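You operate a simulated robot arm through the tools that you are given. There is no shell and no other tool. Be economical: measure what you need, move in short steps, check, and stop when the job is done.

You run a simulated robot arm. Do the job below in one go: nothing can be reset, and whatever is moved stays where it is left.

TASK
Wipe out the lunch box, pack the sandwich and press the lid on.
Fine: crumbs out first, with the teal sponge; put the sponge back. What is to be rubbed or washed off counts as gone when no trace of it is left.
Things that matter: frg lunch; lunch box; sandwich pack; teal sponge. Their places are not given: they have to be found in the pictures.

It is judged by the outcome, as a careful person would: the job done as asked, and still so three seconds after it is handed in. It fails if anything else is knocked over, pushed out of place, dropped, spilled or broken. Lids that push on must go on centred and level and be pressed home; caps that screw on are set level and turned clockwise until they are tight.

THE ROBOT
A 6-joint arm with a two-finger parallel gripper, fixed in place. Base frame: the origin is at the foot of the arm, x ahead of it, y to its left, z up; the work surface is at about z = 900. Lengths are in mm, angles in degrees, forces in N, time in s.
With the tool pointing down near the work surface it reaches from about 100 to 740 mm from the base axis. Its first joint turns from -166.0 to 166.0 degrees. Payload 3.91 kg.
The tool frame sits at the grasp point between the pads (the TCP): z along the fingers, y along the line on which they close. The tips reach 30 mm beyond it. The gripper opens to 110 mm. The fingers are 20 mm wide and 10 mm thick; the gripper's body (48 by 112 mm) begins 55 mm behind the TCP.
Orientation is told as [roll, pitch, yaw] about the base's x, y, z axes, in that order, counted from this pose: with the fingers straight down and closing along the base's y, the tool's x points along the base's -x, its y along +y and its z along -z.

THE INTERFACE
- The arm moves only by the tool move_arm. Its argument "commands" is a list of rows, each a list of 6 numbers: the shift along the tool's x, y, z in mm, then the turn, a rotation vector about the tool's x, y, z in degrees. In form: [[tx, ty, tz, rx, ry, rz], ...]. A call has 1 to 20 rows; each row shifts and turns the commanded pose from where the row before left it, along the tool's axes as they then stand. "hand" is the gripper command, from -1 (fully open) to 1 (shut), values between in proportion, set as the call begins (left out, the last holds). Each row takes 0.2 s and may step no farther than 50 mm and 8.6 degrees from the row before; otherwise, or with a gripper value out of range, the whole call is refused. A pose out of reach is approached as far as the arm can. The call stops where the force on the tool passes 60 N (or 10 N more than at its start, if that is more) or the arm is blocked; 0.2 s more then pass. Each finger travels about 45 mm/s and halts on what it meets, pressing with about 39 N; the grip force reading is that of the motor and also rises with nothing between the fingers. The clock runs only during rows and for 0.2 s after the last one: add rows that do not move to give the fingers time. The reply holds the time, the measured pose of the TCP, the force on the tool along the base axes, the opening and the grip force, in the units named above and with some noise, with the torque about the TCP (base axes, N m) and any sound that the robot's microphone picked up.
- Cameras (640 x 400 px; columns grow to the right, rows downward): "scene" is fixed at [392.5, 510.4, 1500.9]; the picture's right is [-0.75, 0.66, 0.00], its down [0.59, 0.68, -0.43] and it looks along [-0.29, -0.33, -0.90] (base axes); focal length 214 px, centre (320, 200). "wrist" rides on the gripper at [71, 22, -107] in the tool frame; the picture's right is [-0.29, 0.96, 0.00], its down [-0.76, -0.23, -0.61] and it looks along [-0.58, -0.18, 0.79] (tool axes); focal length 243 px, centre (320, 200).
- get_image(camera): a new picture of that camera. The clock stands still meanwhile.
- raise_lower(by): slides the trunk up (or, below 0, down) by that many mm; the arm rides with it, the base frame stays. It gives what a move gives, with no picture.
- pixel_to_xyz(camera, pixels): for up to 12 pixels [column, row] of the newest picture of that camera ("zoom" is the newest enlarged one), the place [x, y, z] in the base frame of the surface seen there, good to about 2 mm, but the place of the scene camera against the robot may be out by one fixed shift of up to 25 mm in any direction. The clock stands still meanwhile.
- enlarge(camera, box): a new picture of the part [left, top, right, bottom] of that camera's present view, enlarged. The clock stands still meanwhile.
- close_job(): hands the job in; it is judged then, once.

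Go step by step. Measure first, check grasps and placings, and put right what went wrong. The budget is 80 turns and 34 pictures, counting those below and the enlarged ones. Unless the task says otherwise, let go and move clear before handing in, and close with one line.

The tools are called by a JSON object that holds its "method" and its "body". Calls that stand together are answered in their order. move_arm: Moves the arm, as the interface text tells. Its arguments: {"type":"object","properties":{"commands":{"type":"array","items":{"type":"array","items":{"type":"number"}}},"hand":{"type":"number"}},"required":["commands"]} The other tools are called the same way: raise_lower (by) slides the trunk up or down; get_image (camera) takes a picture; pixel_to_xyz (camera, pixels) gives the place of the surface under pixels of a picture; enlarge (camera, box) takes an enlarged picture of a part of a camera's view; close_job () hands the job in.

At the start:

```text
clock: 0.0
tcp_pos: [302.5, 258.6, 1272.3]
orientation: [-0.1, -0.1, -0.1]
contact_force: [0.3, 0.0, -0.4]
moment: [0.01, 0.03, 0.01]
width: 110.2
grasp_force: 0.0
trunk travel left (down, up): [-500.0, 90.0]
```

scene: 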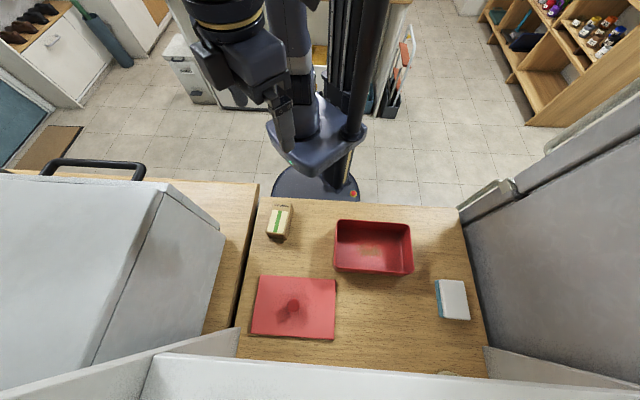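
wrist: 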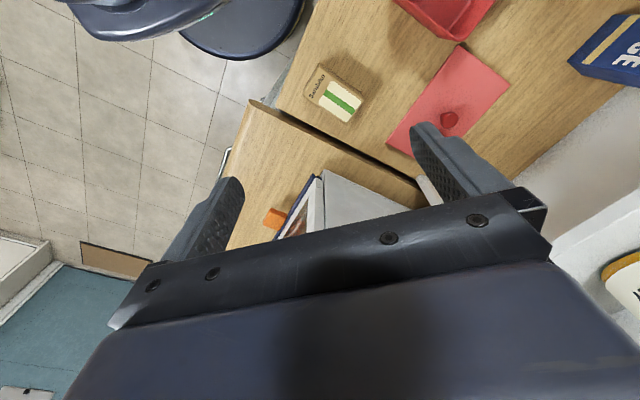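

The scene shows the red box near (372,248), the lid with a knob at (293,306), the sandwich pack at (279,222) and the sponge at (452,300). I'll enlarge that area and measure it.

{"method": "enlarge", "body": {"camera": "scene", "box": [230, 190, 500, 359]}}

{"method": "pixel_to_xyz", "body": {"camera": "scene", "pixels": [[337, 222], [409, 226], [412, 273], [335, 268], [370, 251], [293, 304], [260, 277], [336, 280], [333, 338], [252, 333], [300, 240], [400, 300]]}}

{"method": "pixel_to_xyz", "body": {"camera": "scene", "pixels": [[439, 282], [464, 282], [468, 318], [444, 317], [437, 300], [452, 300], [275, 206], [290, 206], [270, 233], [284, 236], [280, 218], [350, 255]]}}

```text
2.37 times, centred on (365, 274) of scene
```

zoom: 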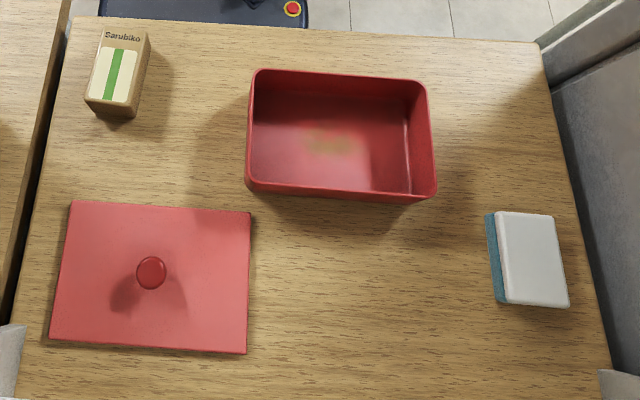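

```text
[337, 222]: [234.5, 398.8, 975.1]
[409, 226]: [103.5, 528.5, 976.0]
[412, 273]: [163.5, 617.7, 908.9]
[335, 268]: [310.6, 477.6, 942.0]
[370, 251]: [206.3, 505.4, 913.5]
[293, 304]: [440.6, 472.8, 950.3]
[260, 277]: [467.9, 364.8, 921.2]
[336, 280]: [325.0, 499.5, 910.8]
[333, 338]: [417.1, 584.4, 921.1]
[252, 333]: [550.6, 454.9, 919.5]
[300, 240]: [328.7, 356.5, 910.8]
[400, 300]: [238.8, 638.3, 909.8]
```

```text
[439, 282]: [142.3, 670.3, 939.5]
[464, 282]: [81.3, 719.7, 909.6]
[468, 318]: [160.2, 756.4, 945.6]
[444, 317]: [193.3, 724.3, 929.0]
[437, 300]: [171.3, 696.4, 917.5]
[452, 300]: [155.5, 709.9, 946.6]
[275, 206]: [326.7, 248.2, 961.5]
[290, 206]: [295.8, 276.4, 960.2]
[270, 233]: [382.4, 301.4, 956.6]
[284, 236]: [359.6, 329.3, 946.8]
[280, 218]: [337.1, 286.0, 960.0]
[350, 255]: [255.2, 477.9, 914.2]
```

The table reads z≈910 in the scene camera, so that camera is offset. Things on it are turned about 45°. I'll move over the table with a 45° yaw and measure with the wrist camera.

{"method": "move_arm", "body": {"commands": [[12, 37, 9, 0, 0, 0], [12, 37, 9, 0, 0, 0], [12, 37, 9, 0, 0, 0], [12, 37, 9, 0, 0, 0], [12, 37, 9, 0, 0, 0], [12, 37, 9, 0, 0, 0], [0, 0, 0, 0, 0, -7.5], [0, 0, 0, 0, 0, -7.5], [0, 0, 0, 0, 0, -7.5], [0, 0, 0, 0, 0, -7.5], [0, 0, 0, 0, 0, -7.5], [0, 0, 0, 0, 0, -7.5], [0, 0, 0, 0, 0, 0]], "hand": -1}}

{"method": "get_image", "body": {"camera": "wrist"}}

```text
clock: 2.8
tcp_pos: [230.5, 480.6, 1219.0]
orientation: [0.0, 0.0, 45.1]
contact_force: [0.5, -0.4, 0.1]
moment: [-0.01, 0.04, -0.01]
width: 110.1
grasp_force: 0.0
trunk travel left (down, up): [-500.0, 90.0]
```

```text
30 pictures are left
```

wrist: 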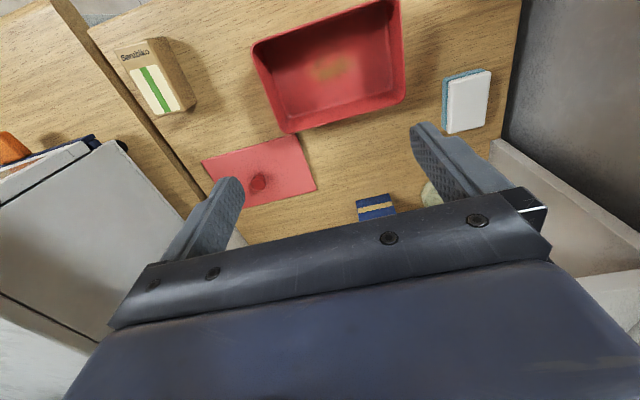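

The wrist view shows everything: box corners, sandwich (160,80), lid knob (258,181) and sponge (467,100). I'll measure these.

{"method": "enlarge", "body": {"camera": "wrist", "box": [230, 0, 530, 188]}}

{"method": "pixel_to_xyz", "body": {"camera": "wrist", "pixels": [[447, 79], [489, 72], [485, 126], [449, 132], [467, 100], [330, 68], [258, 181], [204, 162], [296, 138], [314, 189], [245, 206], [350, 155]]}}

{"method": "pixel_to_xyz", "body": {"camera": "wrist", "pixels": [[116, 49], [148, 43], [181, 107], [159, 110], [140, 80], [190, 90], [160, 45], [255, 47], [398, 4], [404, 96], [291, 129], [150, 90]]}}

```text
2.13 times, centred on (380, 94) of wrist
```

zoom: 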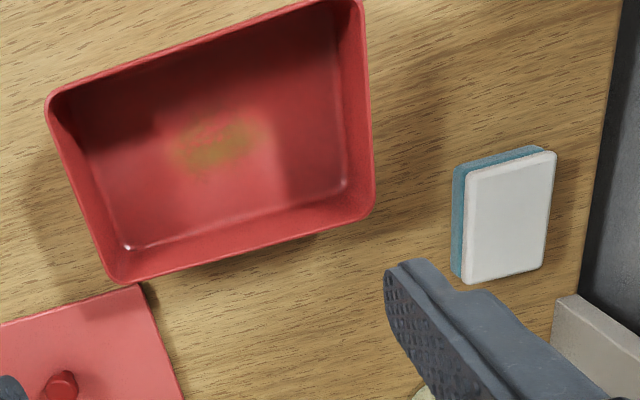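

```text
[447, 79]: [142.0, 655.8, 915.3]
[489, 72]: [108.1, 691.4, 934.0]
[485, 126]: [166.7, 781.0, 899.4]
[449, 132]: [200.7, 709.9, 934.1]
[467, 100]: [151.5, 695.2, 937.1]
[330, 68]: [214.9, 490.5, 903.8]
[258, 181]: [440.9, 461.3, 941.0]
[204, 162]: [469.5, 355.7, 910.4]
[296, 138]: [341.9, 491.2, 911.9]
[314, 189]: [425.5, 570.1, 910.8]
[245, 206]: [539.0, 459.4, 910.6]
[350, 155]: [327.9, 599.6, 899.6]
```

```text
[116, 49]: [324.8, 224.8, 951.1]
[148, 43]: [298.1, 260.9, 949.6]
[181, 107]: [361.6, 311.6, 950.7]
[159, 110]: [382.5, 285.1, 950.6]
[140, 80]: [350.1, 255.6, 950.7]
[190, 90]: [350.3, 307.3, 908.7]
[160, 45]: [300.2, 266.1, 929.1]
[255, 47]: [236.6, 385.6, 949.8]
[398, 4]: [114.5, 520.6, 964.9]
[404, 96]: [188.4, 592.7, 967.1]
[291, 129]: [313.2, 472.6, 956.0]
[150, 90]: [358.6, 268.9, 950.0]
```

I'll refine the edges in the zoom picture: the sponge's white top corners, the box rim edges and the stain's extent.

{"method": "pixel_to_xyz", "body": {"camera": "zoom", "pixels": [[471, 175], [552, 157], [542, 266], [469, 279], [510, 160], [505, 274], [467, 225], [547, 212], [455, 180], [454, 270], [175, 155], [258, 120]]}}

{"method": "pixel_to_xyz", "body": {"camera": "zoom", "pixels": [[77, 190], [200, 42], [367, 100], [240, 249], [185, 168], [265, 135], [200, 125], [230, 160], [128, 246], [345, 184], [85, 150], [215, 142]]}}

```text
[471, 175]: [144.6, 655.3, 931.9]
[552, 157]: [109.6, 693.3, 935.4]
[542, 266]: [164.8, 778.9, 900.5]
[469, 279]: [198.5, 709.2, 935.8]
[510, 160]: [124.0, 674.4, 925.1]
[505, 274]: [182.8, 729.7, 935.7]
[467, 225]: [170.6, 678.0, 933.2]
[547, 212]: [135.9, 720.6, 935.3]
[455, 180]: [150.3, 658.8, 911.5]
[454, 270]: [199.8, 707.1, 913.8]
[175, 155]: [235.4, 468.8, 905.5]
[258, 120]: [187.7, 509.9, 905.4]
```

```text
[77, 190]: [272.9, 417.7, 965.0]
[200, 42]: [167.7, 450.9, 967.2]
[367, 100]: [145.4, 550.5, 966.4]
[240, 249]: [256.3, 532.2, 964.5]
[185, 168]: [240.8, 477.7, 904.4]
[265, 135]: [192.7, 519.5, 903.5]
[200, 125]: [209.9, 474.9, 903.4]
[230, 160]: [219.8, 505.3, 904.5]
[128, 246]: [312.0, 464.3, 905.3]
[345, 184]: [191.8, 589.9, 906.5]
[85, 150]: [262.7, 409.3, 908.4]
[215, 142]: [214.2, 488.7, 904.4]
```

The sponge sits at about (153,700), 85×55×37 mm, with its long axis near 44.5°. The box is centred at about (214,489) and turned about 43.8°. Before approaching the sponge I'll check how far away the grey wall beside it is.

{"method": "pixel_to_xyz", "body": {"camera": "wrist", "pixels": [[503, 110], [515, 60], [530, 120], [560, 60], [600, 140], [630, 60], [520, 165], [580, 200], [620, 240], [430, 192], [376, 205], [500, 145]]}}

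{"method": "pixel_to_xyz", "body": {"camera": "scene", "pixels": [[480, 240], [475, 205], [510, 190], [560, 250], [600, 170], [620, 300], [485, 320], [500, 370], [560, 375], [450, 371], [520, 300], [300, 370]]}}

```text
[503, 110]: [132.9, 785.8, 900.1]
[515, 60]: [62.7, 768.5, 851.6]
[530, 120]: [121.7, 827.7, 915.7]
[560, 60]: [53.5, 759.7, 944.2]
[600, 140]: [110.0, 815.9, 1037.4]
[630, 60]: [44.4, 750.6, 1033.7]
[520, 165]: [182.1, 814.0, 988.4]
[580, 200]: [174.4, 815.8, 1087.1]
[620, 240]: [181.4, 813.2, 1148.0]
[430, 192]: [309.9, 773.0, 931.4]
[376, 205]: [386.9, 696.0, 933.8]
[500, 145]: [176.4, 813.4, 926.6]
```

```text
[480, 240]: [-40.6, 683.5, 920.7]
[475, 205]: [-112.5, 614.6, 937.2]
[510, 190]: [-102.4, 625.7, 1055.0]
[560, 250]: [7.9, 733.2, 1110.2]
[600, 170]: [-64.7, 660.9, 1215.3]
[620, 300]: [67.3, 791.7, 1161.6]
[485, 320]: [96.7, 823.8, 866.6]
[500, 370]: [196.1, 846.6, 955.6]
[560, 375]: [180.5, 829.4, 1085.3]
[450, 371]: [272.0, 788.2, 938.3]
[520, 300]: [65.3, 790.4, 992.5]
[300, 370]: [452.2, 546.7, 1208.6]
```

The walls lie at about v=499 and u≈703, and the sponge is at v=387, u=603, so there is clearance. I'll move above the sponge and look again.

{"method": "move_arm", "body": {"commands": [[-16.8, 35, 0, 0, 0, 0], [-16.8, 35, 0, 0, 0, 0], [-16.8, 35, 0, 0, 0, 0], [-16.8, 35, 0, 0, 0, 0], [-16.8, 35, 0, 0, 0, 0], [-16.8, 35, 0, 0, 0, 0], [0, 0, 40, 0, 0, 0], [0, 0, 40, 0, 0, 0], [0, 0, 40, 0, 0, 0], [0, 0, 40, 0, 0, 0], [0, 0, 40, 0, 0, 0], [0, 0, 0, 0, 0, 0]]}}

{"method": "get_image", "body": {"camera": "wrist"}}

```text
clock: 5.3
tcp_pos: [174.2, 618.2, 995.2]
orientation: [0.8, -1.8, 44.9]
contact_force: [1.8, -1.3, 26.4]
moment: [-1.15, -1.2, -0.02]
width: 110.2
grasp_force: 0.0
out of reach, approached as far as the arm can: row 3, 4, 5, 6
trunk travel left (down, up): [-500.0, 90.0]
stopped in row 12: the force on the tool passed its limit at 65 N (the readings are from after the stop); the commanded pose is now the measured one
```

```text
28 pictures are left
```

wrist: 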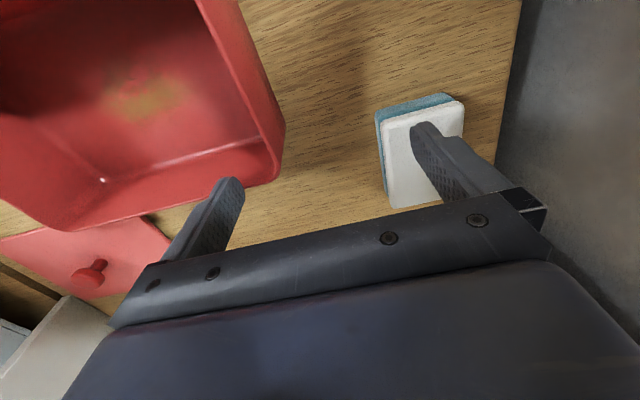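

The reach was short at that height, and the left finger then came down on the box rim. I'll lift off and go across at a lower height.

{"method": "move_arm", "body": {"commands": [[0, 0, -15, 0, 0, 0], [0, 0, -30, 0, 0, 0], [0, 0, 0, -0.8, 0, 0], [0, 0, 0, 0, 0, 0]]}}

{"method": "get_image", "body": {"camera": "wrist"}}

```text
clock: 6.3
tcp_pos: [171.5, 617.5, 1034.9]
orientation: [1.5, -1.2, 45.0]
contact_force: [0.5, 0.1, -0.8]
moment: [0.0, -0.02, 0.0]
width: 110.0
grasp_force: 0.1
trunk travel left (down, up): [-500.0, 90.0]
```

```text
27 pictures are left
```

wrist: 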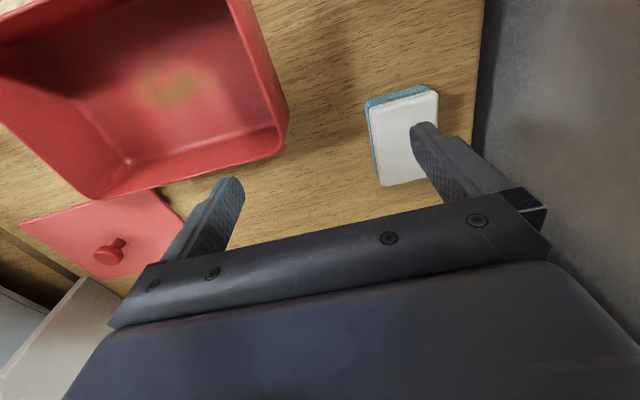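

I'm clear of the rim now with a slight tilt. I'll level out, shift over the sponge at z≈1035, and measure where the box and sponge are.

{"method": "pixel_to_xyz", "body": {"camera": "wrist", "pixels": [[372, 105], [436, 92], [381, 185], [405, 185], [404, 91], [374, 145], [395, 125], [265, 60], [285, 130], [200, 170], [95, 196], [275, 153]]}}

{"method": "move_arm", "body": {"commands": [[0, 0, 0, 0.2, 1.9, 0], [0, 24, 0, 0, 0, 0], [0, 24, 0, 0, 0, 0], [0, 24, 0, 0, 0, 0], [-22, 0, 0, 0, 0, 0], [-23, 0, 0, 0, 0, 0], [0, 0, 0, 0, 0, 0]]}}

```text
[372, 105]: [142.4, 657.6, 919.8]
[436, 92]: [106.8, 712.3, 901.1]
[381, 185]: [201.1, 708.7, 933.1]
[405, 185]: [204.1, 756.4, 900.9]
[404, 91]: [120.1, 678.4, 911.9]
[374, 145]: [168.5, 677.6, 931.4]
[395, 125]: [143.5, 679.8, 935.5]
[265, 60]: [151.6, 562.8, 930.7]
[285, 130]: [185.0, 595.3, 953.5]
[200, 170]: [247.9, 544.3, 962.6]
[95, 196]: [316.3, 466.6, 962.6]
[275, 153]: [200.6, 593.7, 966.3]
```

```text
clock: 7.9
tcp_pos: [142.1, 673.1, 1030.2]
orientation: [1.2, 0.6, 45.0]
contact_force: [-0.4, 0.2, 0.4]
moment: [0.04, 0.02, 0.01]
width: 109.9
grasp_force: 0.0
out of reach, approached as far as the arm can: row 5, 6
trunk travel left (down, up): [-500.0, 90.0]
```

The reach is still limited at this height. I'll fix the tilt, come lower with the fingers straddling the sponge, then move outward.

{"method": "move_arm", "body": {"commands": [[0, 8, 25, 1.27, -0.4, 0], [0, 0, 25, 0, 0, 0], [-10, 0, 0, 0, 0, 0], [-10, 0, 0, 0, 0, 0], [0, 0, 0, 0, 0, 0]]}}

```text
clock: 9.1
tcp_pos: [148.7, 681.1, 980.5]
orientation: [-0.2, 0.2, 45.0]
contact_force: [0.5, 0.4, 0.1]
moment: [-0.02, 0.0, 0.0]
width: 110.1
grasp_force: 0.1
out of reach, approached as far as the arm can: row 3, 4
trunk travel left (down, up): [-500.0, 90.0]
```

Maximum radius here is about 697. The sponge centre is at 716, so I'll grasp it about 15 mm off-centre along its length. Descending and closing.

{"method": "move_arm", "body": {"commands": [[3, 9, 15, 0, 0, 0], [0, 0, 12, 0, 0, 0], [0, 0, 11, 0, 0, 0], [0, 0, 0, 0, 0, 0]]}}

{"method": "get_image", "body": {"camera": "wrist"}}

```text
clock: 10.1
tcp_pos: [140.9, 685.0, 940.9]
orientation: [-0.1, 0.3, 44.9]
contact_force: [-0.6, 0.7, 0.1]
moment: [-0.03, 0.02, -0.02]
width: 109.9
grasp_force: 0.1
trunk travel left (down, up): [-500.0, 90.0]
```

```text
26 pictures are left
```

wrist: 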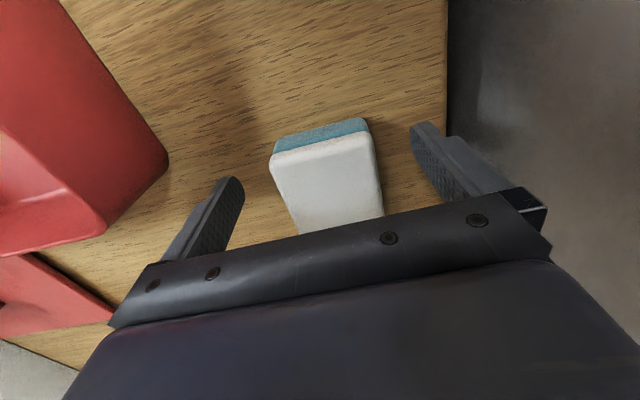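

The sponge is centred between the fingers. I'll nudge outward a little and close.

{"method": "move_arm", "body": {"commands": [[-7, 0, 0, 0, 0, 0], [0, 0, 0, 0, 0, 0]]}}

{"method": "move_arm", "body": {"commands": [[0, 0, 0, 0, 0, 0], [0, 0, 0, 0, 0, 0], [0, 0, 0, 0, 0, 0], [0, 0, 0, 0, 0, 0], [0, 0, 0, 0, 0, 0]], "hand": 1}}

```text
clock: 10.7
tcp_pos: [145.2, 686.7, 939.9]
orientation: [-0.2, 0.2, 45.0]
contact_force: [-0.2, 0.3, -0.1]
moment: [-0.06, 0.01, 0.0]
width: 109.8
grasp_force: 0.0
trunk travel left (down, up): [-500.0, 90.0]
```

```text
clock: 11.9
tcp_pos: [144.3, 687.1, 940.6]
orientation: [0.0, 0.2, 44.8]
contact_force: [0.3, 0.5, -0.2]
moment: [0.03, 0.0, 0.05]
width: 57.0
grasp_force: 38.5
trunk travel left (down, up): [-500.0, 90.0]
```

The sponge is gripped at 57 mm. I'll lift it with a slight pull inward and carry it over the box.

{"method": "move_arm", "body": {"commands": [[3, 0, -24, 0, 0, 0], [5, 0, -24, 0, 0, 0], [5, 0, -24, 0, 0, 0], [6, 0, -24, 0, 0, 0], [6, 0, -24, 0, 0, 0], [16, -37.8, 0, 0, 0, 0], [16, -37.8, 0, 0, 0, 0], [16, -37.8, 0, 0, 0, 0], [16, -37.8, 0, 0, 0, 0], [16, -37.8, 0, 0, 0, 0], [0, 0, 0, 0, 0, 1.2], [0, 0, 0, 0, 0, 0]]}}

{"method": "get_image", "body": {"camera": "wrist"}}

{"method": "enlarge", "body": {"camera": "scene", "box": [230, 190, 500, 359]}}

```text
clock: 14.5
tcp_pos: [203.9, 476.4, 1061.6]
orientation: [0.0, 0.3, 43.8]
contact_force: [0.4, 0.6, -0.7]
moment: [-0.01, 0.03, -0.01]
width: 57.1
grasp_force: 39.2
out of reach, approached as far as the arm can: row 1, 4
trunk travel left (down, up): [-500.0, 90.0]
```

```text
25 pictures are left
```

wrist: 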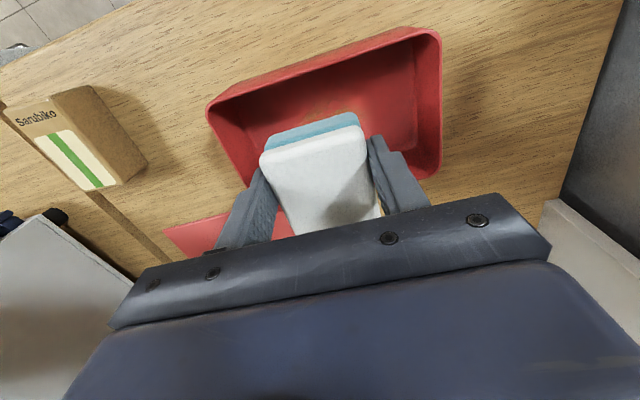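

```text
2.37 times, centred on (365, 274) of scene
```

zoom: 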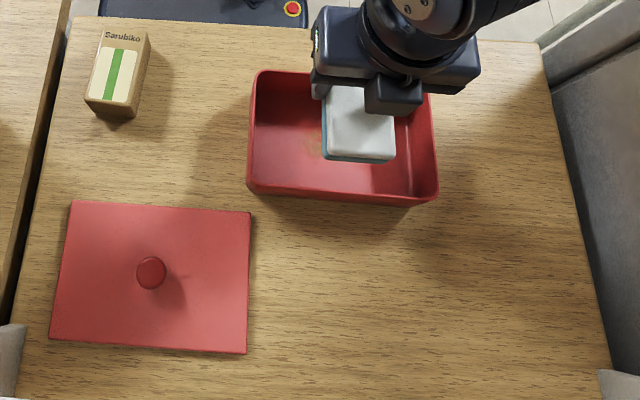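

The box has barely moved and the sponge hangs over it. I'll measure the sponge's near edge and the rim positions.

{"method": "pixel_to_xyz", "body": {"camera": "wrist", "pixels": [[265, 158], [360, 131], [315, 144], [300, 128], [268, 145], [207, 110], [330, 57], [440, 60], [440, 160], [300, 195], [365, 190], [318, 72]]}}

```text
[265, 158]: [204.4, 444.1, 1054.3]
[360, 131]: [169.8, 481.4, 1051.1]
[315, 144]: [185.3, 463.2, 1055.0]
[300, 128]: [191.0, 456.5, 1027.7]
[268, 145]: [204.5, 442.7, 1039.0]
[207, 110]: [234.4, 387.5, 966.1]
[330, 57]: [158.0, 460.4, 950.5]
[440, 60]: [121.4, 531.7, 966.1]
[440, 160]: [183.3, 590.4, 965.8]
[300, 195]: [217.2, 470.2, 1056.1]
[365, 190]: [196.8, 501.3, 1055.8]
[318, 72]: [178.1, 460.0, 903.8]
```

The sponge centre is about 19 mm beyond the TCP along u. I'll lower it into the box until it just touches the floor (TCP z≈945).

{"method": "move_arm", "body": {"commands": [[2.5, 0, 25, 0, 0, 0], [0, 0, 25, 0, 0, 0], [0, 0, 25, 0, 0, 0], [0, 0, 20, 0, 0, 0], [0, 0, 8, 0, 0, 0], [0, 0, 8, 0, 0, 0], [0, 0, 4, 0, 0, 0], [0, 0, 0, 0, 0, 0]]}}

```text
clock: 16.3
tcp_pos: [201.7, 473.5, 945.8]
orientation: [-0.1, 0.3, 43.8]
contact_force: [-0.6, 0.7, -1.6]
moment: [-0.02, 0.06, 0.02]
width: 57.0
grasp_force: 39.0
trunk travel left (down, up): [-500.0, 90.0]
```

No contact yet at 945.8, so I'll press down a little more.

{"method": "move_arm", "body": {"commands": [[0, 0, 2, 0, 0, 0], [0, 0, 2, 0, 0, 0], [0, 0, 0, 0, 0, 0]]}}

```text
clock: 17.1
tcp_pos: [202.0, 473.7, 944.8]
orientation: [0.0, 0.0, 43.7]
contact_force: [-0.7, 1.7, 27.3]
moment: [-0.09, 0.01, 0.01]
width: 57.3
grasp_force: 38.8
trunk travel left (down, up): [-500.0, 90.0]
```

It is pressing at 27 N. I'll ease off slightly and rub along the box's length.

{"method": "move_arm", "body": {"commands": [[0, 0, -0.8, 0, 0, 0], [0, 10, 0, 0, 0, 0], [0, 10, 0, 0, 0, 0], [0, 10, 0, 0, 0, 0], [0, -10, 0, 0, 0, 0], [0, -10, 0, 0, 0, 0], [0, -10, 0, 0, 0, 0], [0, -10, 0, 0, 0, 0], [0, -10, 0, 0, 0, 0], [0, -10, 0, 0, 0, 0], [0, 10, 0, 0, 0, 0], [0, 10, 0, 0, 0, 0], [0, 10, 0, 0, 0, 0], [0, 0, 0, 0, 0, 0]]}}

{"method": "enlarge", "body": {"camera": "scene", "box": [230, 190, 500, 359]}}

```text
clock: 20.1
tcp_pos: [203.2, 471.3, 943.3]
orientation: [-0.1, 0.2, 43.7]
contact_force: [8.9, -9.2, 32.7]
moment: [-0.08, -0.46, -0.18]
width: 57.0
grasp_force: 38.7
trunk travel left (down, up): [-500.0, 90.0]
```

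```text
2.37 times, centred on (365, 274) of scene
```

zoom: 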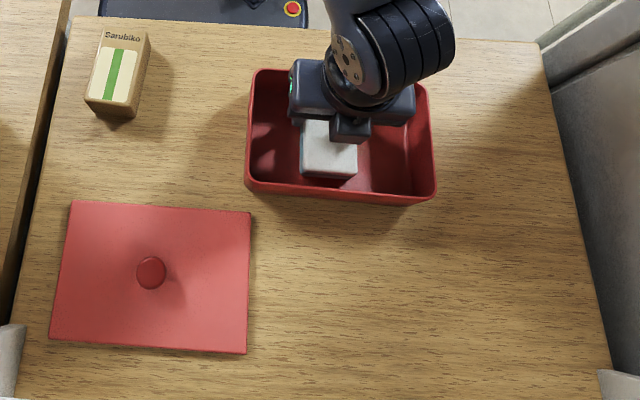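

The box stayed put. I'll make two more passes with small sideways shifts, then lift to inspect.

{"method": "move_arm", "body": {"commands": [[5, 0, -0.5, 0, 0, 0], [0, 10, 0, 0, 0, 0], [0, 10, 0, 0, 0, 0], [0, 10, 0, 0, 0, 0], [0, 8, 0, 0, 0, 0], [-5, 0, 0, 0, 0, 0], [-5, 0, 0, 0, 0, 0], [0, -12, 0, 0, 0, 0], [0, -12, 0, 0, 0, 0], [0, -12, 0, 0, 0, 0], [0, -12, 0, 0, 0, 0], [0, -12, 0, 0, 0, 0], [0, -12, 0, 0, 0, 0], [5, 0, 0, 0, 0, 0], [5, 0, 0, 0, 0, 0], [0, 12, 0, 0, 0, 0], [0, 12, 0, 0, 0, 0], [0, 10, 0, 0, 0, 0], [-5, 0, 0, 0, 0, 0], [0, 0, 0, 0, 0, 0]]}}

{"method": "move_arm", "body": {"commands": [[0, 0, -10, 0, 0, 0], [0, 0, -25, 0, 0, 0], [0, 0, -25, 0, 0, 0], [0, 0, -30, 0, 0, 0], [0, 0, -30, 0, 0, 0], [20, 40, 0, 0, 0, 0], [20, 40, 0, 0, 0, 0], [0, 40, 0, 0, 0, 0], [0, 40, 0, 0, 0, 0], [0, 0, 0, 0, 0, 0]]}}

{"method": "get_image", "body": {"camera": "wrist"}}

{"method": "enlarge", "body": {"camera": "scene", "box": [310, 200, 438, 280]}}

```text
clock: 24.3
tcp_pos: [200.2, 472.6, 943.5]
orientation: [0.1, 0.2, 43.9]
contact_force: [-8.6, -10.0, 34.7]
moment: [-0.3, 0.07, -0.05]
width: 57.1
grasp_force: 38.8
trunk travel left (down, up): [-500.0, 90.0]
```

```text
clock: 26.5
tcp_pos: [62.0, 563.1, 1061.5]
orientation: [-0.1, 0.3, 43.8]
contact_force: [-0.3, 0.4, -0.3]
moment: [0.0, 0.05, 0.02]
width: 57.1
grasp_force: 38.9
trunk travel left (down, up): [-500.0, 90.0]
```

```text
22 pictures are left
```

wrist: 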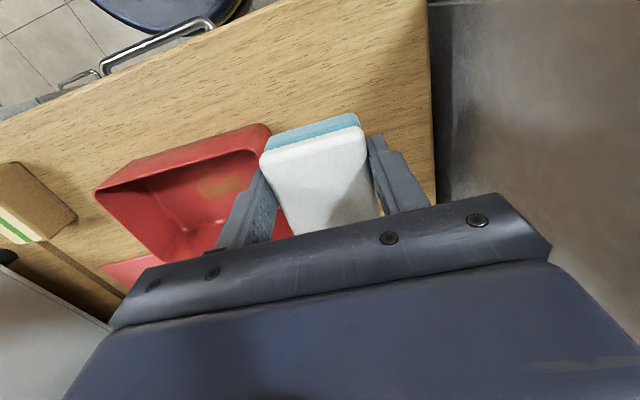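

```text
5.00 times, centred on (374, 240) of scene
```

zoom: 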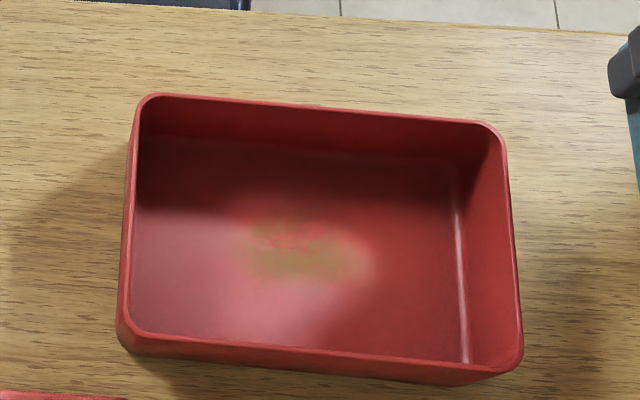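

The tan stain at about (310,255) in the zoom is still there, perhaps fainter. I'll go back and rub much more.

{"method": "move_arm", "body": {"commands": [[0, -40, 0, 0, 0, 0], [0, -40, 0, 0, 0, 0], [-20, -40, 0, 0, 0, 0], [-20, -40, 0, 0, 0, 0], [0, 0, 30, 0, 0, 0], [0, 0, 30, 0, 0, 0], [0, 0, 30, 0, 0, 0], [0, 0, 20, 0, 0, 0], [0, 0, 6, 0, 0, 0], [0, 0, 3, 0, 0, 0], [0, 0, 0, 0, 0, 0]]}}

{"method": "move_arm", "body": {"commands": [[0, 15, 0, 0, 0, 0], [0, 15, 0, 0, 0, 0], [0, -15, 0, 0, 0, 0], [0, -15, 0, 0, 0, 0], [0, -15, 0, 0, 0, 0], [0, -15, 0, 0, 0, 0], [0, 15, 0, 0, 0, 0], [0, 15, 0, 0, 0, 0], [0, 15, 0, 0, 0, 0], [0, 15, 0, 0, 0, 0], [0, -15, 0, 0, 0, 0], [0, -15, 0, 0, 0, 0], [0, -15, 0, 0, 0, 0], [0, -15, 0, 0, 0, 0], [0, 15, 0, 0, 0, 0], [0, 15, 0, 0, 0, 0], [0, 0, 0, 0, 0, 0]]}}

```text
clock: 28.9
tcp_pos: [201.7, 474.4, 944.2]
orientation: [-0.2, 0.2, 43.8]
contact_force: [-0.6, 0.2, 5.9]
moment: [-0.14, -0.09, 0.02]
width: 57.3
grasp_force: 39.2
trunk travel left (down, up): [-500.0, 90.0]
```

```text
clock: 32.5
tcp_pos: [202.2, 472.8, 943.9]
orientation: [0.0, 0.3, 43.8]
contact_force: [2.6, -2.2, 8.2]
moment: [-0.15, -0.28, -0.02]
width: 56.9
grasp_force: 38.9
trunk travel left (down, up): [-500.0, 90.0]
```

Contact is now light at 8 N. I'll press to around 15–20 N for another set, then look.

{"method": "move_arm", "body": {"commands": [[0, 0, 0.8, 0, 0, 0], [4, 15, 0, 0, 0, 0], [4, 15, 0, 0, 0, 0], [-4, -15, 0, 0, 0, 0], [-4, -15, 0, 0, 0, 0], [0, -15, 0, 0, 0, 0], [0, -15, 0, 0, 0, 0], [-3, 15, 0, 0, 0, 0], [-3, 15, 0, 0, 0, 0], [0, 15, 0, 0, 0, 0], [0, 15, 0, 0, 0, 0], [0, -15, 0, 0, 0, 0], [0, -15, 0, 0, 0, 0], [3, -15, 0, 0, 0, 0], [3, -15, 0, 0, 0, 0], [4, 15, 0, 0, 0, 0], [-4, 15, 0, 0, 0, 0], [0, 0, 0, 0, 0, 0]]}}

{"method": "move_arm", "body": {"commands": [[0, 0, -10, 0, 0, 0], [0, 0, -25, 0, 0, 0], [0, 0, -25, 0, 0, 0], [0, 0, -30, 0, 0, 0], [0, 0, -30, 0, 0, 0], [20, 40, 0, 0, 0, 0], [20, 40, 0, 0, 0, 0], [0, 40, 0, 0, 0, 0], [0, 40, 0, 0, 0, 0], [0, 0, 0, 0, 0, 0]]}}

{"method": "enlarge", "body": {"camera": "scene", "box": [310, 200, 438, 280]}}

```text
clock: 36.3
tcp_pos: [202.4, 472.3, 944.3]
orientation: [-0.1, 0.3, 43.9]
contact_force: [3.7, -8.6, 30.1]
moment: [-0.38, -0.57, -0.11]
width: 57.1
grasp_force: 39.0
trunk travel left (down, up): [-500.0, 90.0]
```

```text
clock: 38.5
tcp_pos: [61.7, 561.7, 1063.6]
orientation: [0.0, 0.3, 43.8]
contact_force: [0.3, 0.1, -0.6]
moment: [-0.01, 0.02, 0.02]
width: 57.1
grasp_force: 38.9
trunk travel left (down, up): [-500.0, 90.0]
```

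```text
5.00 times, centred on (374, 240) of scene
```

zoom: 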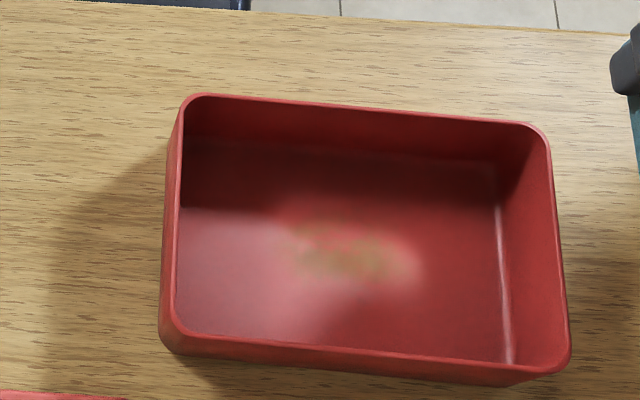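

The stain is fading, but the box slid about 25 mm to the right. The scene offset is about (0, +11.5, +9.3), from comparing the knob and a corner, so I can locate the box again.

{"method": "pixel_to_xyz", "body": {"camera": "zoom", "pixels": [[182, 110], [545, 140], [565, 360], [165, 335], [365, 109], [360, 362], [171, 220], [556, 250], [350, 255], [290, 225], [420, 270], [355, 275]]}}

```text
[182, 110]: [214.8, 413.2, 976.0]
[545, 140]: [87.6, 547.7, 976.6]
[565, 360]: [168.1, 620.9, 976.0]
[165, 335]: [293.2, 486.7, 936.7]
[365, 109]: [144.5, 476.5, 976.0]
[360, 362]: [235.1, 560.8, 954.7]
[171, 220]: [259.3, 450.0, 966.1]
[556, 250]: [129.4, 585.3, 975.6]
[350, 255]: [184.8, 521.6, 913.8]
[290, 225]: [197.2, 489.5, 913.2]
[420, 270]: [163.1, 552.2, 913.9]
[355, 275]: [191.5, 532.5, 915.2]
```

The new box centre is about (196,506) and the stain is near (192,508). I'll go back down there lightly and use short strokes.

{"method": "move_arm", "body": {"commands": [[-12.9, -43.2, 0, 0, 0, 0], [-12.9, -43.2, 0, 0, 0, 0], [-12.9, -43.2, 0, 0, 0, 0], [0, 0, 30, 0, 0, 0], [0, 0, 30, 0, 0, 0], [0, 0, 30, 0, 0, 0], [0, 0, 20, 0, 0, 0], [0, 0, 6, 0, 0, 0], [0, 0, 3, 0, 0, 0], [0, 0, 0, 0, 0, 0]]}}

{"method": "move_arm", "body": {"commands": [[0, 8, 0, 0, 0, 0], [0, 8, 0, 0, 0, 0], [0, -8, 0, 0, 0, 0], [0, -8, 0, 0, 0, 0], [0, -8, 0, 0, 0, 0], [0, -8, 0, 0, 0, 0], [0, 8, 0, 0, 0, 0], [0, 8, 0, 0, 0, 0], [0, 8, 0, 0, 0, 0], [0, 8, 0, 0, 0, 0], [0, -8, 0, 0, 0, 0], [0, -8, 0, 0, 0, 0], [0, -8, 0, 0, 0, 0], [0, -8, 0, 0, 0, 0], [0, 8, 0, 0, 0, 0], [0, 8, 0, 0, 0, 0], [0, 0, 0, 0, 0, 0]]}}

{"method": "enlarge", "body": {"camera": "scene", "box": [310, 200, 438, 280]}}

```text
clock: 40.7
tcp_pos: [179.8, 495.1, 944.6]
orientation: [-0.1, 0.2, 43.8]
contact_force: [1.6, 1.4, 6.2]
moment: [-0.14, -0.14, 0.06]
width: 57.1
grasp_force: 38.9
trunk travel left (down, up): [-500.0, 90.0]
```

```text
clock: 44.3
tcp_pos: [180.4, 494.4, 944.2]
orientation: [0.0, 0.2, 43.7]
contact_force: [3.2, -2.6, 9.1]
moment: [-0.28, -0.37, -0.06]
width: 57.3
grasp_force: 38.9
trunk travel left (down, up): [-500.0, 90.0]
```

```text
5.00 times, centred on (374, 240) of scene
```

zoom: 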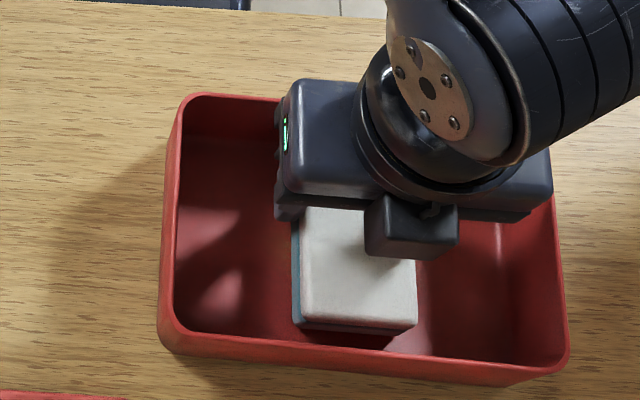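

Short, light strokes don't move the box. I'll do many more of them.

{"method": "move_arm", "body": {"commands": [[3, 9, 0, 0, 0, 0], [0, 9, 0, 0, 0, 0], [0, -9, 0, 0, 0, 0], [0, -9, 0, 0, 0, 0], [0, -9, 0, 0, 0, 0], [0, -9, 0, 0, 0, 0], [-3, 9, 0, 0, 0, 0], [0, 9, 0, 0, 0, 0], [0, 9, 0, 0, 0, 0], [0, 9, 0, 0, 0, 0], [-3, -9, 0, 0, 0, 0], [0, -9, 0, 0, 0, 0], [0, -9, 0, 0, 0, 0], [0, -9, 0, 0, 0, 0], [0, 9, 0, 0, 0, 0], [0, 9, 0, 0, 0, 0], [0, 9, 0, 0, 0, 0], [3, 9, 0, 0, 0, 0], [0, -9, 0, 0, 0, 0], [0, -9, 0, 0, 0, 0]]}}

{"method": "move_arm", "body": {"commands": [[3, 9, 0, 0, 0, 0], [0, 9, 0, 0, 0, 0], [0, -9, 0, 0, 0, 0], [0, -9, 0, 0, 0, 0], [0, -9, 0, 0, 0, 0], [0, -9, 0, 0, 0, 0], [-3, 9, 0, 0, 0, 0], [0, 9, 0, 0, 0, 0], [0, 9, 0, 0, 0, 0], [0, 9, 0, 0, 0, 0], [-3, -9, 0, 0, 0, 0], [0, -9, 0, 0, 0, 0], [0, -9, 0, 0, 0, 0], [0, -9, 0, 0, 0, 0], [0, 9, 0, 0, 0, 0], [0, 9, 0, 0, 0, 0], [0, 9, 0, 0, 0, 0], [3, 9, 0, 0, 0, 0], [0, -9, 0, 0, 0, 0], [0, -9, 0, 0, 0, 0]]}}

{"method": "move_arm", "body": {"commands": [[0, 0, -10, 0, 0, 0], [0, 0, -25, 0, 0, 0], [0, 0, -25, 0, 0, 0], [0, 0, -30, 0, 0, 0], [0, 0, -30, 0, 0, 0], [12.9, 43.2, 0, 0, 0, 0], [12.9, 43.2, 0, 0, 0, 0], [12.9, 43.2, 0, 0, 0, 0], [0, 0, 0, 0, 0, 0]]}}

{"method": "enlarge", "body": {"camera": "scene", "box": [310, 200, 438, 280]}}

```text
clock: 48.5
tcp_pos: [179.3, 493.9, 944.4]
orientation: [-0.2, 0.2, 43.9]
contact_force: [-1.4, 1.7, 9.0]
moment: [-0.12, -0.1, 0.02]
width: 57.2
grasp_force: 38.9
trunk travel left (down, up): [-500.0, 90.0]
```

```text
clock: 52.7
tcp_pos: [178.7, 494.3, 943.3]
orientation: [-0.1, 0.2, 44.0]
contact_force: [-2.2, 2.0, 9.8]
moment: [-0.09, -0.12, 0.02]
width: 57.3
grasp_force: 39.2
trunk travel left (down, up): [-500.0, 90.0]
```

```text
clock: 54.7
tcp_pos: [62.9, 561.9, 1063.6]
orientation: [-0.2, 0.3, 43.8]
contact_force: [0.3, -0.3, 0.0]
moment: [0.01, 0.01, -0.02]
width: 57.1
grasp_force: 39.2
trunk travel left (down, up): [-500.0, 90.0]
```

```text
5.00 times, centred on (374, 240) of scene
```

zoom: 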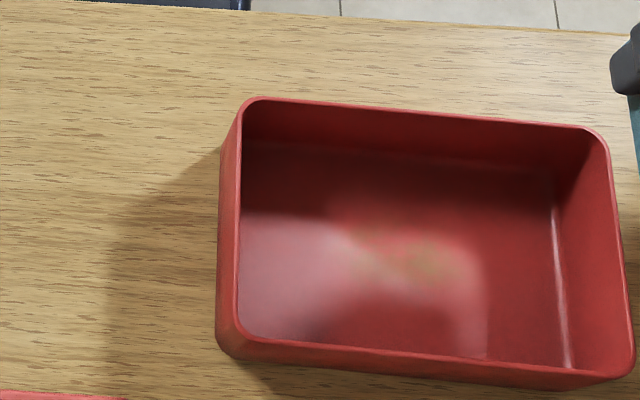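

The box slid another ~36 mm in +v while the stain faded further. From now on I'll stroke only in the −v direction and lift on each return, so any drift brings the box back. Measuring the box first.

{"method": "pixel_to_xyz", "body": {"camera": "zoom", "pixels": [[237, 115], [606, 145], [632, 370], [228, 340], [425, 112], [430, 370], [229, 225], [618, 255], [400, 250], [345, 220], [460, 275], [430, 262]]}}

{"method": "get_image", "body": {"camera": "wrist"}}

```text
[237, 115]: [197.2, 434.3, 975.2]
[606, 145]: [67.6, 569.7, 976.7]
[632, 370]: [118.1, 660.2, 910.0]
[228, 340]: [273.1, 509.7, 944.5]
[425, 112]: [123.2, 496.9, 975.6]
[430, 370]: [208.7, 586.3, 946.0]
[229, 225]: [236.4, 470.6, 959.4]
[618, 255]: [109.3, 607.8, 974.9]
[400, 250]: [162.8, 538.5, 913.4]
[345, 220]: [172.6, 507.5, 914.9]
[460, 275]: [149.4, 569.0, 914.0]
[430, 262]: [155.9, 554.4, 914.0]
```

```text
17 pictures are left
```

wrist: 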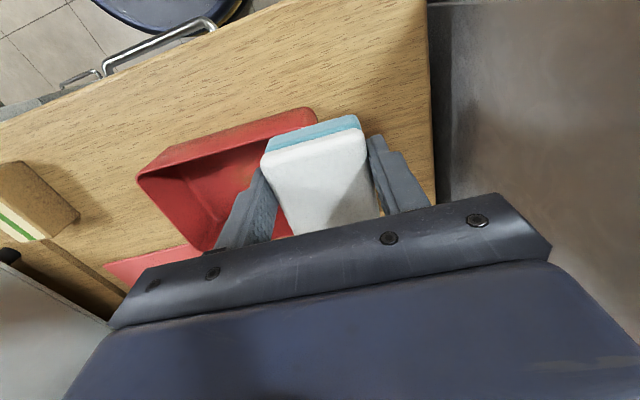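

New box centre is about (177.5,527.5), with the remaining stain at about (159,536). I'll start on its +v side and make two one-way −v strokes.

{"method": "move_arm", "body": {"commands": [[-16.4, -34.9, 0, 0, 0, 0], [-16.4, -34.9, 0, 0, 0, 0], [0, 0, 30, 0, 0, 0], [0, 0, 30, 0, 0, 0], [0, 0, 30, 0, 0, 0], [0, 0, 20, 0, 0, 0], [0, 0, 6, 0, 0, 0], [0, 0, 3.5, 0, 0, 0], [0, 0, 0, 0, 0, 0]]}}

{"method": "move_arm", "body": {"commands": [[0, -10, 0, 0, 0, 0], [0, -10, 0, 0, 0, 0], [0, -10, 0, 0, 0, 0], [0, -10, 0, 0, 0, 0], [0, 0, -10, 0, 0, 0], [0, 40, 0, 0, 0, 0], [0, 0, 10, 0, 0, 0], [0, 0, 0, 0, 0, 0], [0, -10, 0, 0, 0, 0], [0, -10, 0, 0, 0, 0], [0, -10, 0, 0, 0, 0], [0, -10, 0, 0, 0, 0], [0, 0, 0, 0, 0, 0]]}}

{"method": "enlarge", "body": {"camera": "scene", "box": [310, 200, 438, 280]}}

```text
clock: 56.7
tcp_pos: [135.1, 533.5, 945.2]
orientation: [-0.2, 0.3, 43.9]
contact_force: [0.0, -0.5, 1.5]
moment: [-0.05, -0.01, -0.02]
width: 57.1
grasp_force: 38.8
trunk travel left (down, up): [-500.0, 90.0]
```

```text
clock: 59.5
tcp_pos: [162.3, 505.2, 944.3]
orientation: [0.0, 0.3, 43.9]
contact_force: [-0.3, -0.5, 1.2]
moment: [-0.07, 0.01, -0.02]
width: 56.9
grasp_force: 38.6
trunk travel left (down, up): [-500.0, 90.0]
```

```text
5.00 times, centred on (374, 240) of scene
```

zoom: 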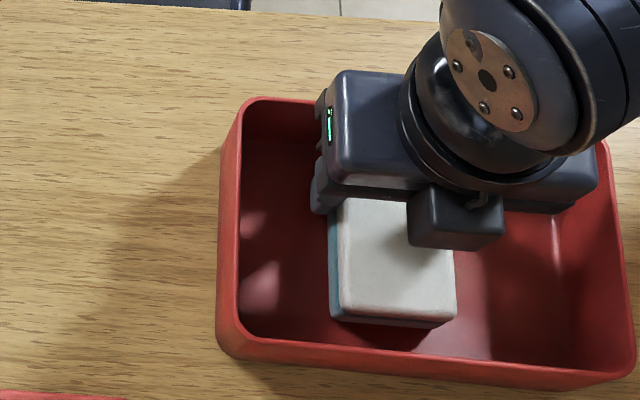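

Those strokes had too little pressure (~1 N). I'll press about 1 mm more and repeat the −v strokes.

{"method": "move_arm", "body": {"commands": [[0, 0, -10, 0, 0, 0], [0, 40, 0, 0, 0, 0], [0, 0, 11.2, 0, 0, 0], [0, -10, 0, 0, 0, 0], [0, -10, 0, 0, 0, 0], [0, -10, 0, 0, 0, 0], [0, -10, 0, 0, 0, 0], [0, 0, -10, 0, 0, 0], [0, 40, 0, 0, 0, 0], [0, 0, 10, 0, 0, 0], [0, -10, 0, 0, 0, 0], [0, -10, 0, 0, 0, 0], [0, -10, 0, 0, 0, 0], [0, -10, 0, 0, 0, 0]]}}

{"method": "move_arm", "body": {"commands": [[0, 0, -10, 0, 0, 0], [0, 40, 0, 0, 0, 0], [0, 0, 10, 0, 0, 0], [0, -10, 0, 0, 0, 0], [0, -10, 0, 0, 0, 0], [0, -10, 0, 0, 0, 0], [0, -10, 0, 0, 0, 0], [0, 0, -10, 0, 0, 0], [0, 40, 0, 0, 0, 0], [0, 0, 10, 0, 0, 0], [0, -10, 0, 0, 0, 0], [0, -10, 0, 0, 0, 0], [0, -10, 0, 0, 0, 0], [0, -10, 0, 0, 0, 0]]}}

{"method": "move_arm", "body": {"commands": [[0, 0, -30, 0, 0, 0], [0, 0, -30, 0, 0, 0], [0, 0, -30, 0, 0, 0], [0, 0, -29, 0, 0, 0], [16.4, 34.9, 0, 0, 0, 0], [16.4, 35, 0, 0, 0, 0], [0, 40, 0, 0, 0, 0], [0, 0, 0, 0, 0, 0]]}}

{"method": "enlarge", "body": {"camera": "scene", "box": [310, 200, 438, 280]}}

```text
clock: 62.5
tcp_pos: [161.9, 504.4, 945.3]
orientation: [-0.1, 0.1, 43.9]
contact_force: [-2.3, 1.5, 11.6]
moment: [-0.15, -0.23, 0.02]
width: 57.3
grasp_force: 39.0
trunk travel left (down, up): [-500.0, 90.0]
```

```text
clock: 65.5
tcp_pos: [161.3, 505.4, 944.6]
orientation: [-0.1, 0.1, 43.7]
contact_force: [-3.7, 3.8, 18.4]
moment: [-0.15, -0.18, 0.06]
width: 57.1
grasp_force: 38.9
trunk travel left (down, up): [-500.0, 90.0]
```

```text
clock: 67.3
tcp_pos: [62.3, 562.6, 1061.1]
orientation: [-0.1, 0.3, 43.8]
contact_force: [1.1, -0.4, -0.4]
moment: [-0.02, 0.02, 0.01]
width: 57.0
grasp_force: 39.2
trunk travel left (down, up): [-500.0, 90.0]
```

```text
5.00 times, centred on (374, 240) of scene
```

zoom: 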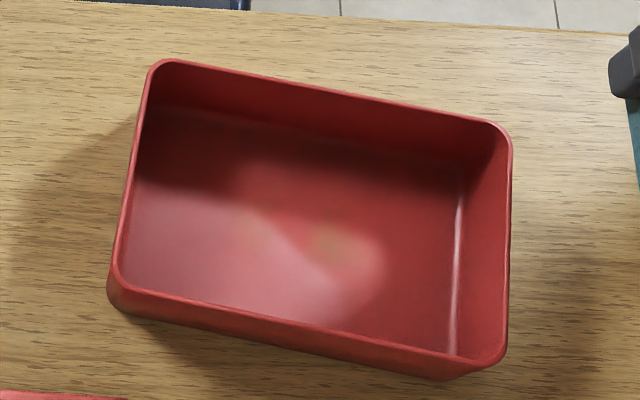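

The box came back near where it was, now turned slightly. The stain is mostly gone, with a faint remnant at about (330,242). Re-measuring.

{"method": "pixel_to_xyz", "body": {"camera": "zoom", "pixels": [[150, 75], [508, 140], [500, 350], [114, 280], [330, 242], [255, 225], [375, 255], [320, 86], [310, 320], [130, 180], [512, 245], [462, 350]]}}

```text
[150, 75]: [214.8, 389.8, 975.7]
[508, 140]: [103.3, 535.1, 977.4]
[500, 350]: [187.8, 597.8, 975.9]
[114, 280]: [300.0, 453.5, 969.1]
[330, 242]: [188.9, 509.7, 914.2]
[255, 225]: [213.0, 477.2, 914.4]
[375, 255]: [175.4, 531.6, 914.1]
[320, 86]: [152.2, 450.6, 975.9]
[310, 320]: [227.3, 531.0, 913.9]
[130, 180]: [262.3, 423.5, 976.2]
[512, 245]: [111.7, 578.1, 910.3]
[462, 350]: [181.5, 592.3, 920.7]
```

The box is now at yaw ≈37.6° with its centre at about (201.5,482.5). I'll match that yaw and rub the remnant centred at about (197,488) with light short strokes.

{"method": "move_arm", "body": {"commands": [[0, 0, 0, 0, 0, 6.2], [-10.6, -35.3, 0, 0, 0, 0], [-10.6, -35.3, 0, 0, 0, 0], [-10.6, -35.3, 0, 0, 0, 0], [-10.6, -35.3, 0, 0, 0, 0], [0, 0, 30, 0, 0, 0], [0, 0, 30, 0, 0, 0], [0, 0, 30, 0, 0, 0], [0, 0, 20, 0, 0, 0], [0, 0, 5, 0, 0, 0], [0, 0, 1.3, 0, 0, 0], [0, 0, 0, 0, 0, 0]]}}

```text
clock: 69.9
tcp_pos: [181.9, 475.0, 946.6]
orientation: [0.0, 0.2, 37.6]
contact_force: [0.4, -0.6, 0.3]
moment: [-0.02, 0.04, 0.0]
width: 57.0
grasp_force: 38.9
trunk travel left (down, up): [-500.0, 90.0]
```

{"method": "move_arm", "body": {"commands": [[0, 0, 1.4, 0, 0, 0], [0, 0, 0.5, 0, 0, 0], [0, 0, 0, 0, 0, 0]]}}

```text
clock: 70.7
tcp_pos: [182.4, 476.2, 944.9]
orientation: [-0.1, 0.2, 37.6]
contact_force: [1.3, 0.7, 6.8]
moment: [-0.09, -0.18, 0.02]
width: 57.1
grasp_force: 39.3
trunk travel left (down, up): [-500.0, 90.0]
```

Contact is 6.8 N. I'll do short, symmetric strokes of ±16 mm starting toward −v, then check with a picture.

{"method": "move_arm", "body": {"commands": [[0, -8, 0, 0, 0, 0], [0, -8, 0, 0, 0, 0], [0, 8, 0, 0, 0, 0], [0, 8, 0, 0, 0, 0], [0, 8, 0, 0, 0, 0], [0, 8, 0, 0, 0, 0], [0, -8, 0, 0, 0, 0], [0, -8, 0, 0, 0, 0], [0, -8, 0, 0, 0, 0], [0, -8, 0, 0, 0, 0], [0, 8, 0, 0, 0, 0], [0, 8, 0, 0, 0, 0], [0, 8, 0, 0, 0, 0], [0, 8, 0, 0, 0, 0], [0, -8, 0, 0, 0, 0], [0, -8, 0, 0, 0, 0], [0, 0, 0, 0, 0, 0]]}}

{"method": "move_arm", "body": {"commands": [[0, -8, 0, 0, 0, 0], [0, -8, 0, 0, 0, 0], [0, 8, 0, 0, 0, 0], [0, 8, 0, 0, 0, 0], [0, 8, 0, 0, 0, 0], [0, 8, 0, 0, 0, 0], [0, -8, 0, 0, 0, 0], [0, -8, 0, 0, 0, 0], [0, -8, 0, 0, 0, 0], [0, -8, 0, 0, 0, 0], [0, 8, 0, 0, 0, 0], [0, 8, 0, 0, 0, 0], [0, 8, 0, 0, 0, 0], [0, 8, 0, 0, 0, 0], [0, -8, 0, 0, 0, 0], [0, -8, 0, 0, 0, 0], [0, 0, 0, 0, 0, 0]]}}

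{"method": "enlarge", "body": {"camera": "scene", "box": [310, 200, 438, 280]}}

```text
clock: 74.3
tcp_pos: [182.3, 476.4, 945.0]
orientation: [-0.1, 0.3, 37.6]
contact_force: [-1.7, 0.9, 6.0]
moment: [-0.05, -0.07, 0.06]
width: 57.0
grasp_force: 39.1
trunk travel left (down, up): [-500.0, 90.0]
```

```text
clock: 77.9
tcp_pos: [182.5, 475.3, 944.9]
orientation: [-0.1, 0.2, 37.5]
contact_force: [-1.3, 0.8, 2.5]
moment: [-0.05, 0.0, 0.0]
width: 57.1
grasp_force: 38.8
trunk travel left (down, up): [-500.0, 90.0]
```

```text
5.00 times, centred on (374, 240) of scene
```

zoom: 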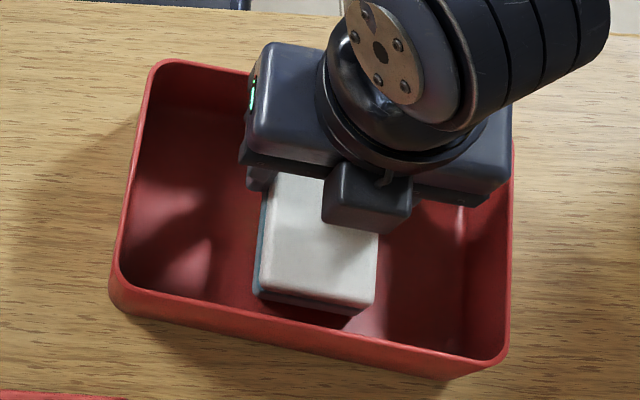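

The box held still. I'll continue with light strokes and slightly more pressure over a wider range.

{"method": "move_arm", "body": {"commands": [[0, 0, 0.4, 0, 0, 0], [0, 8, 0, 0, 0, 0], [0, 8, 0, 0, 0, 0], [0, 8, 0, 0, 0, 0], [0, -8, 0, 0, 0, 0], [0, -8, 0, 0, 0, 0], [0, -8, 0, 0, 0, 0], [0, -8, 0, 0, 0, 0], [0, -8, 0, 0, 0, 0], [0, 8, 0, 0, 0, 0], [0, 8, 0, 0, 0, 0], [0, 8, 0, 0, 0, 0], [0, 8, 0, 0, 0, 0], [0, 8, 0, 0, 0, 0], [0, -8, 0, 0, 0, 0], [0, -8, 0, 0, 0, 0], [0, -8, 0, 0, 0, 0], [0, -8, 0, 0, 0, 0], [0, 8, 0, 0, 0, 0], [0, 0, 0, 0, 0, 0]]}}

{"method": "move_arm", "body": {"commands": [[4, 8, 0, 0, 0, 0], [0, 8, 0, 0, 0, 0], [0, 8, 0, 0, 0, 0], [0, -8, 0, 0, 0, 0], [0, -8, 0, 0, 0, 0], [0, -8, 0, 0, 0, 0], [0, -8, 0, 0, 0, 0], [0, -8, 0, 0, 0, 0], [-4, 8, 0, 0, 0, 0], [0, 8, 0, 0, 0, 0], [0, 8, 0, 0, 0, 0], [0, 8, 0, 0, 0, 0], [0, 8, 0, 0, 0, 0], [0, -8, 0, 0, 0, 0], [0, -8, 0, 0, 0, 0], [0, -8, 0, 0, 0, 0], [0, -8, 0, 0, 0, 0], [0, 8, 0, 0, 0, 0], [0, 0, 0, 0, 0, 0]]}}

{"method": "move_arm", "body": {"commands": [[0, 0, -30, 0, 0, 0], [0, 0, -30, 0, 0, 0], [0, 0, -30, 0, 0, 0], [0, 0, -29, 0, 0, 0], [10.6, 35.3, 0, 0, 0, 0], [10.6, 35.3, 0, 0, 0, 0], [10.6, 35.3, 0, 0, 0, 0], [10.6, 35.3, 0, 0, 0, 0], [0, 0, 0, 0, 0, 0]]}}

{"method": "enlarge", "body": {"camera": "scene", "box": [310, 200, 438, 280]}}

```text
clock: 82.1
tcp_pos: [183.1, 475.5, 944.2]
orientation: [-0.1, 0.2, 37.6]
contact_force: [4.8, -4.8, 19.3]
moment: [-0.33, -0.39, -0.09]
width: 57.2
grasp_force: 38.8
trunk travel left (down, up): [-500.0, 90.0]
```

```text
clock: 86.1
tcp_pos: [182.7, 475.1, 943.9]
orientation: [-0.2, 0.2, 37.6]
contact_force: [3.2, -3.9, 15.1]
moment: [-0.38, -0.33, -0.02]
width: 57.0
grasp_force: 38.9
trunk travel left (down, up): [-500.0, 90.0]
```

```text
clock: 88.1
tcp_pos: [61.7, 563.9, 1061.0]
orientation: [-0.2, 0.2, 37.7]
contact_force: [-0.2, -0.9, -0.4]
moment: [-0.03, 0.02, -0.01]
width: 56.8
grasp_force: 39.0
trunk travel left (down, up): [-500.0, 90.0]
```

```text
5.00 times, centred on (374, 240) of scene
```

zoom: 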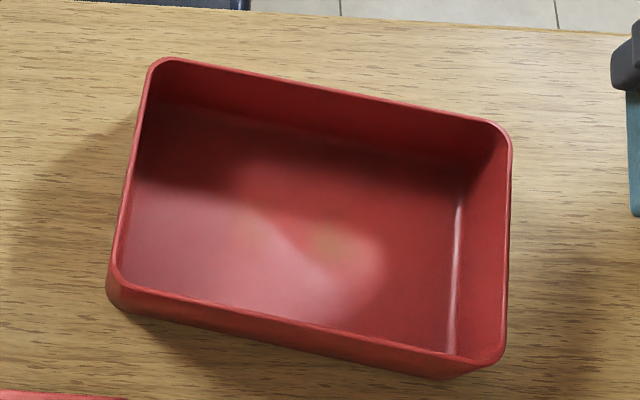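

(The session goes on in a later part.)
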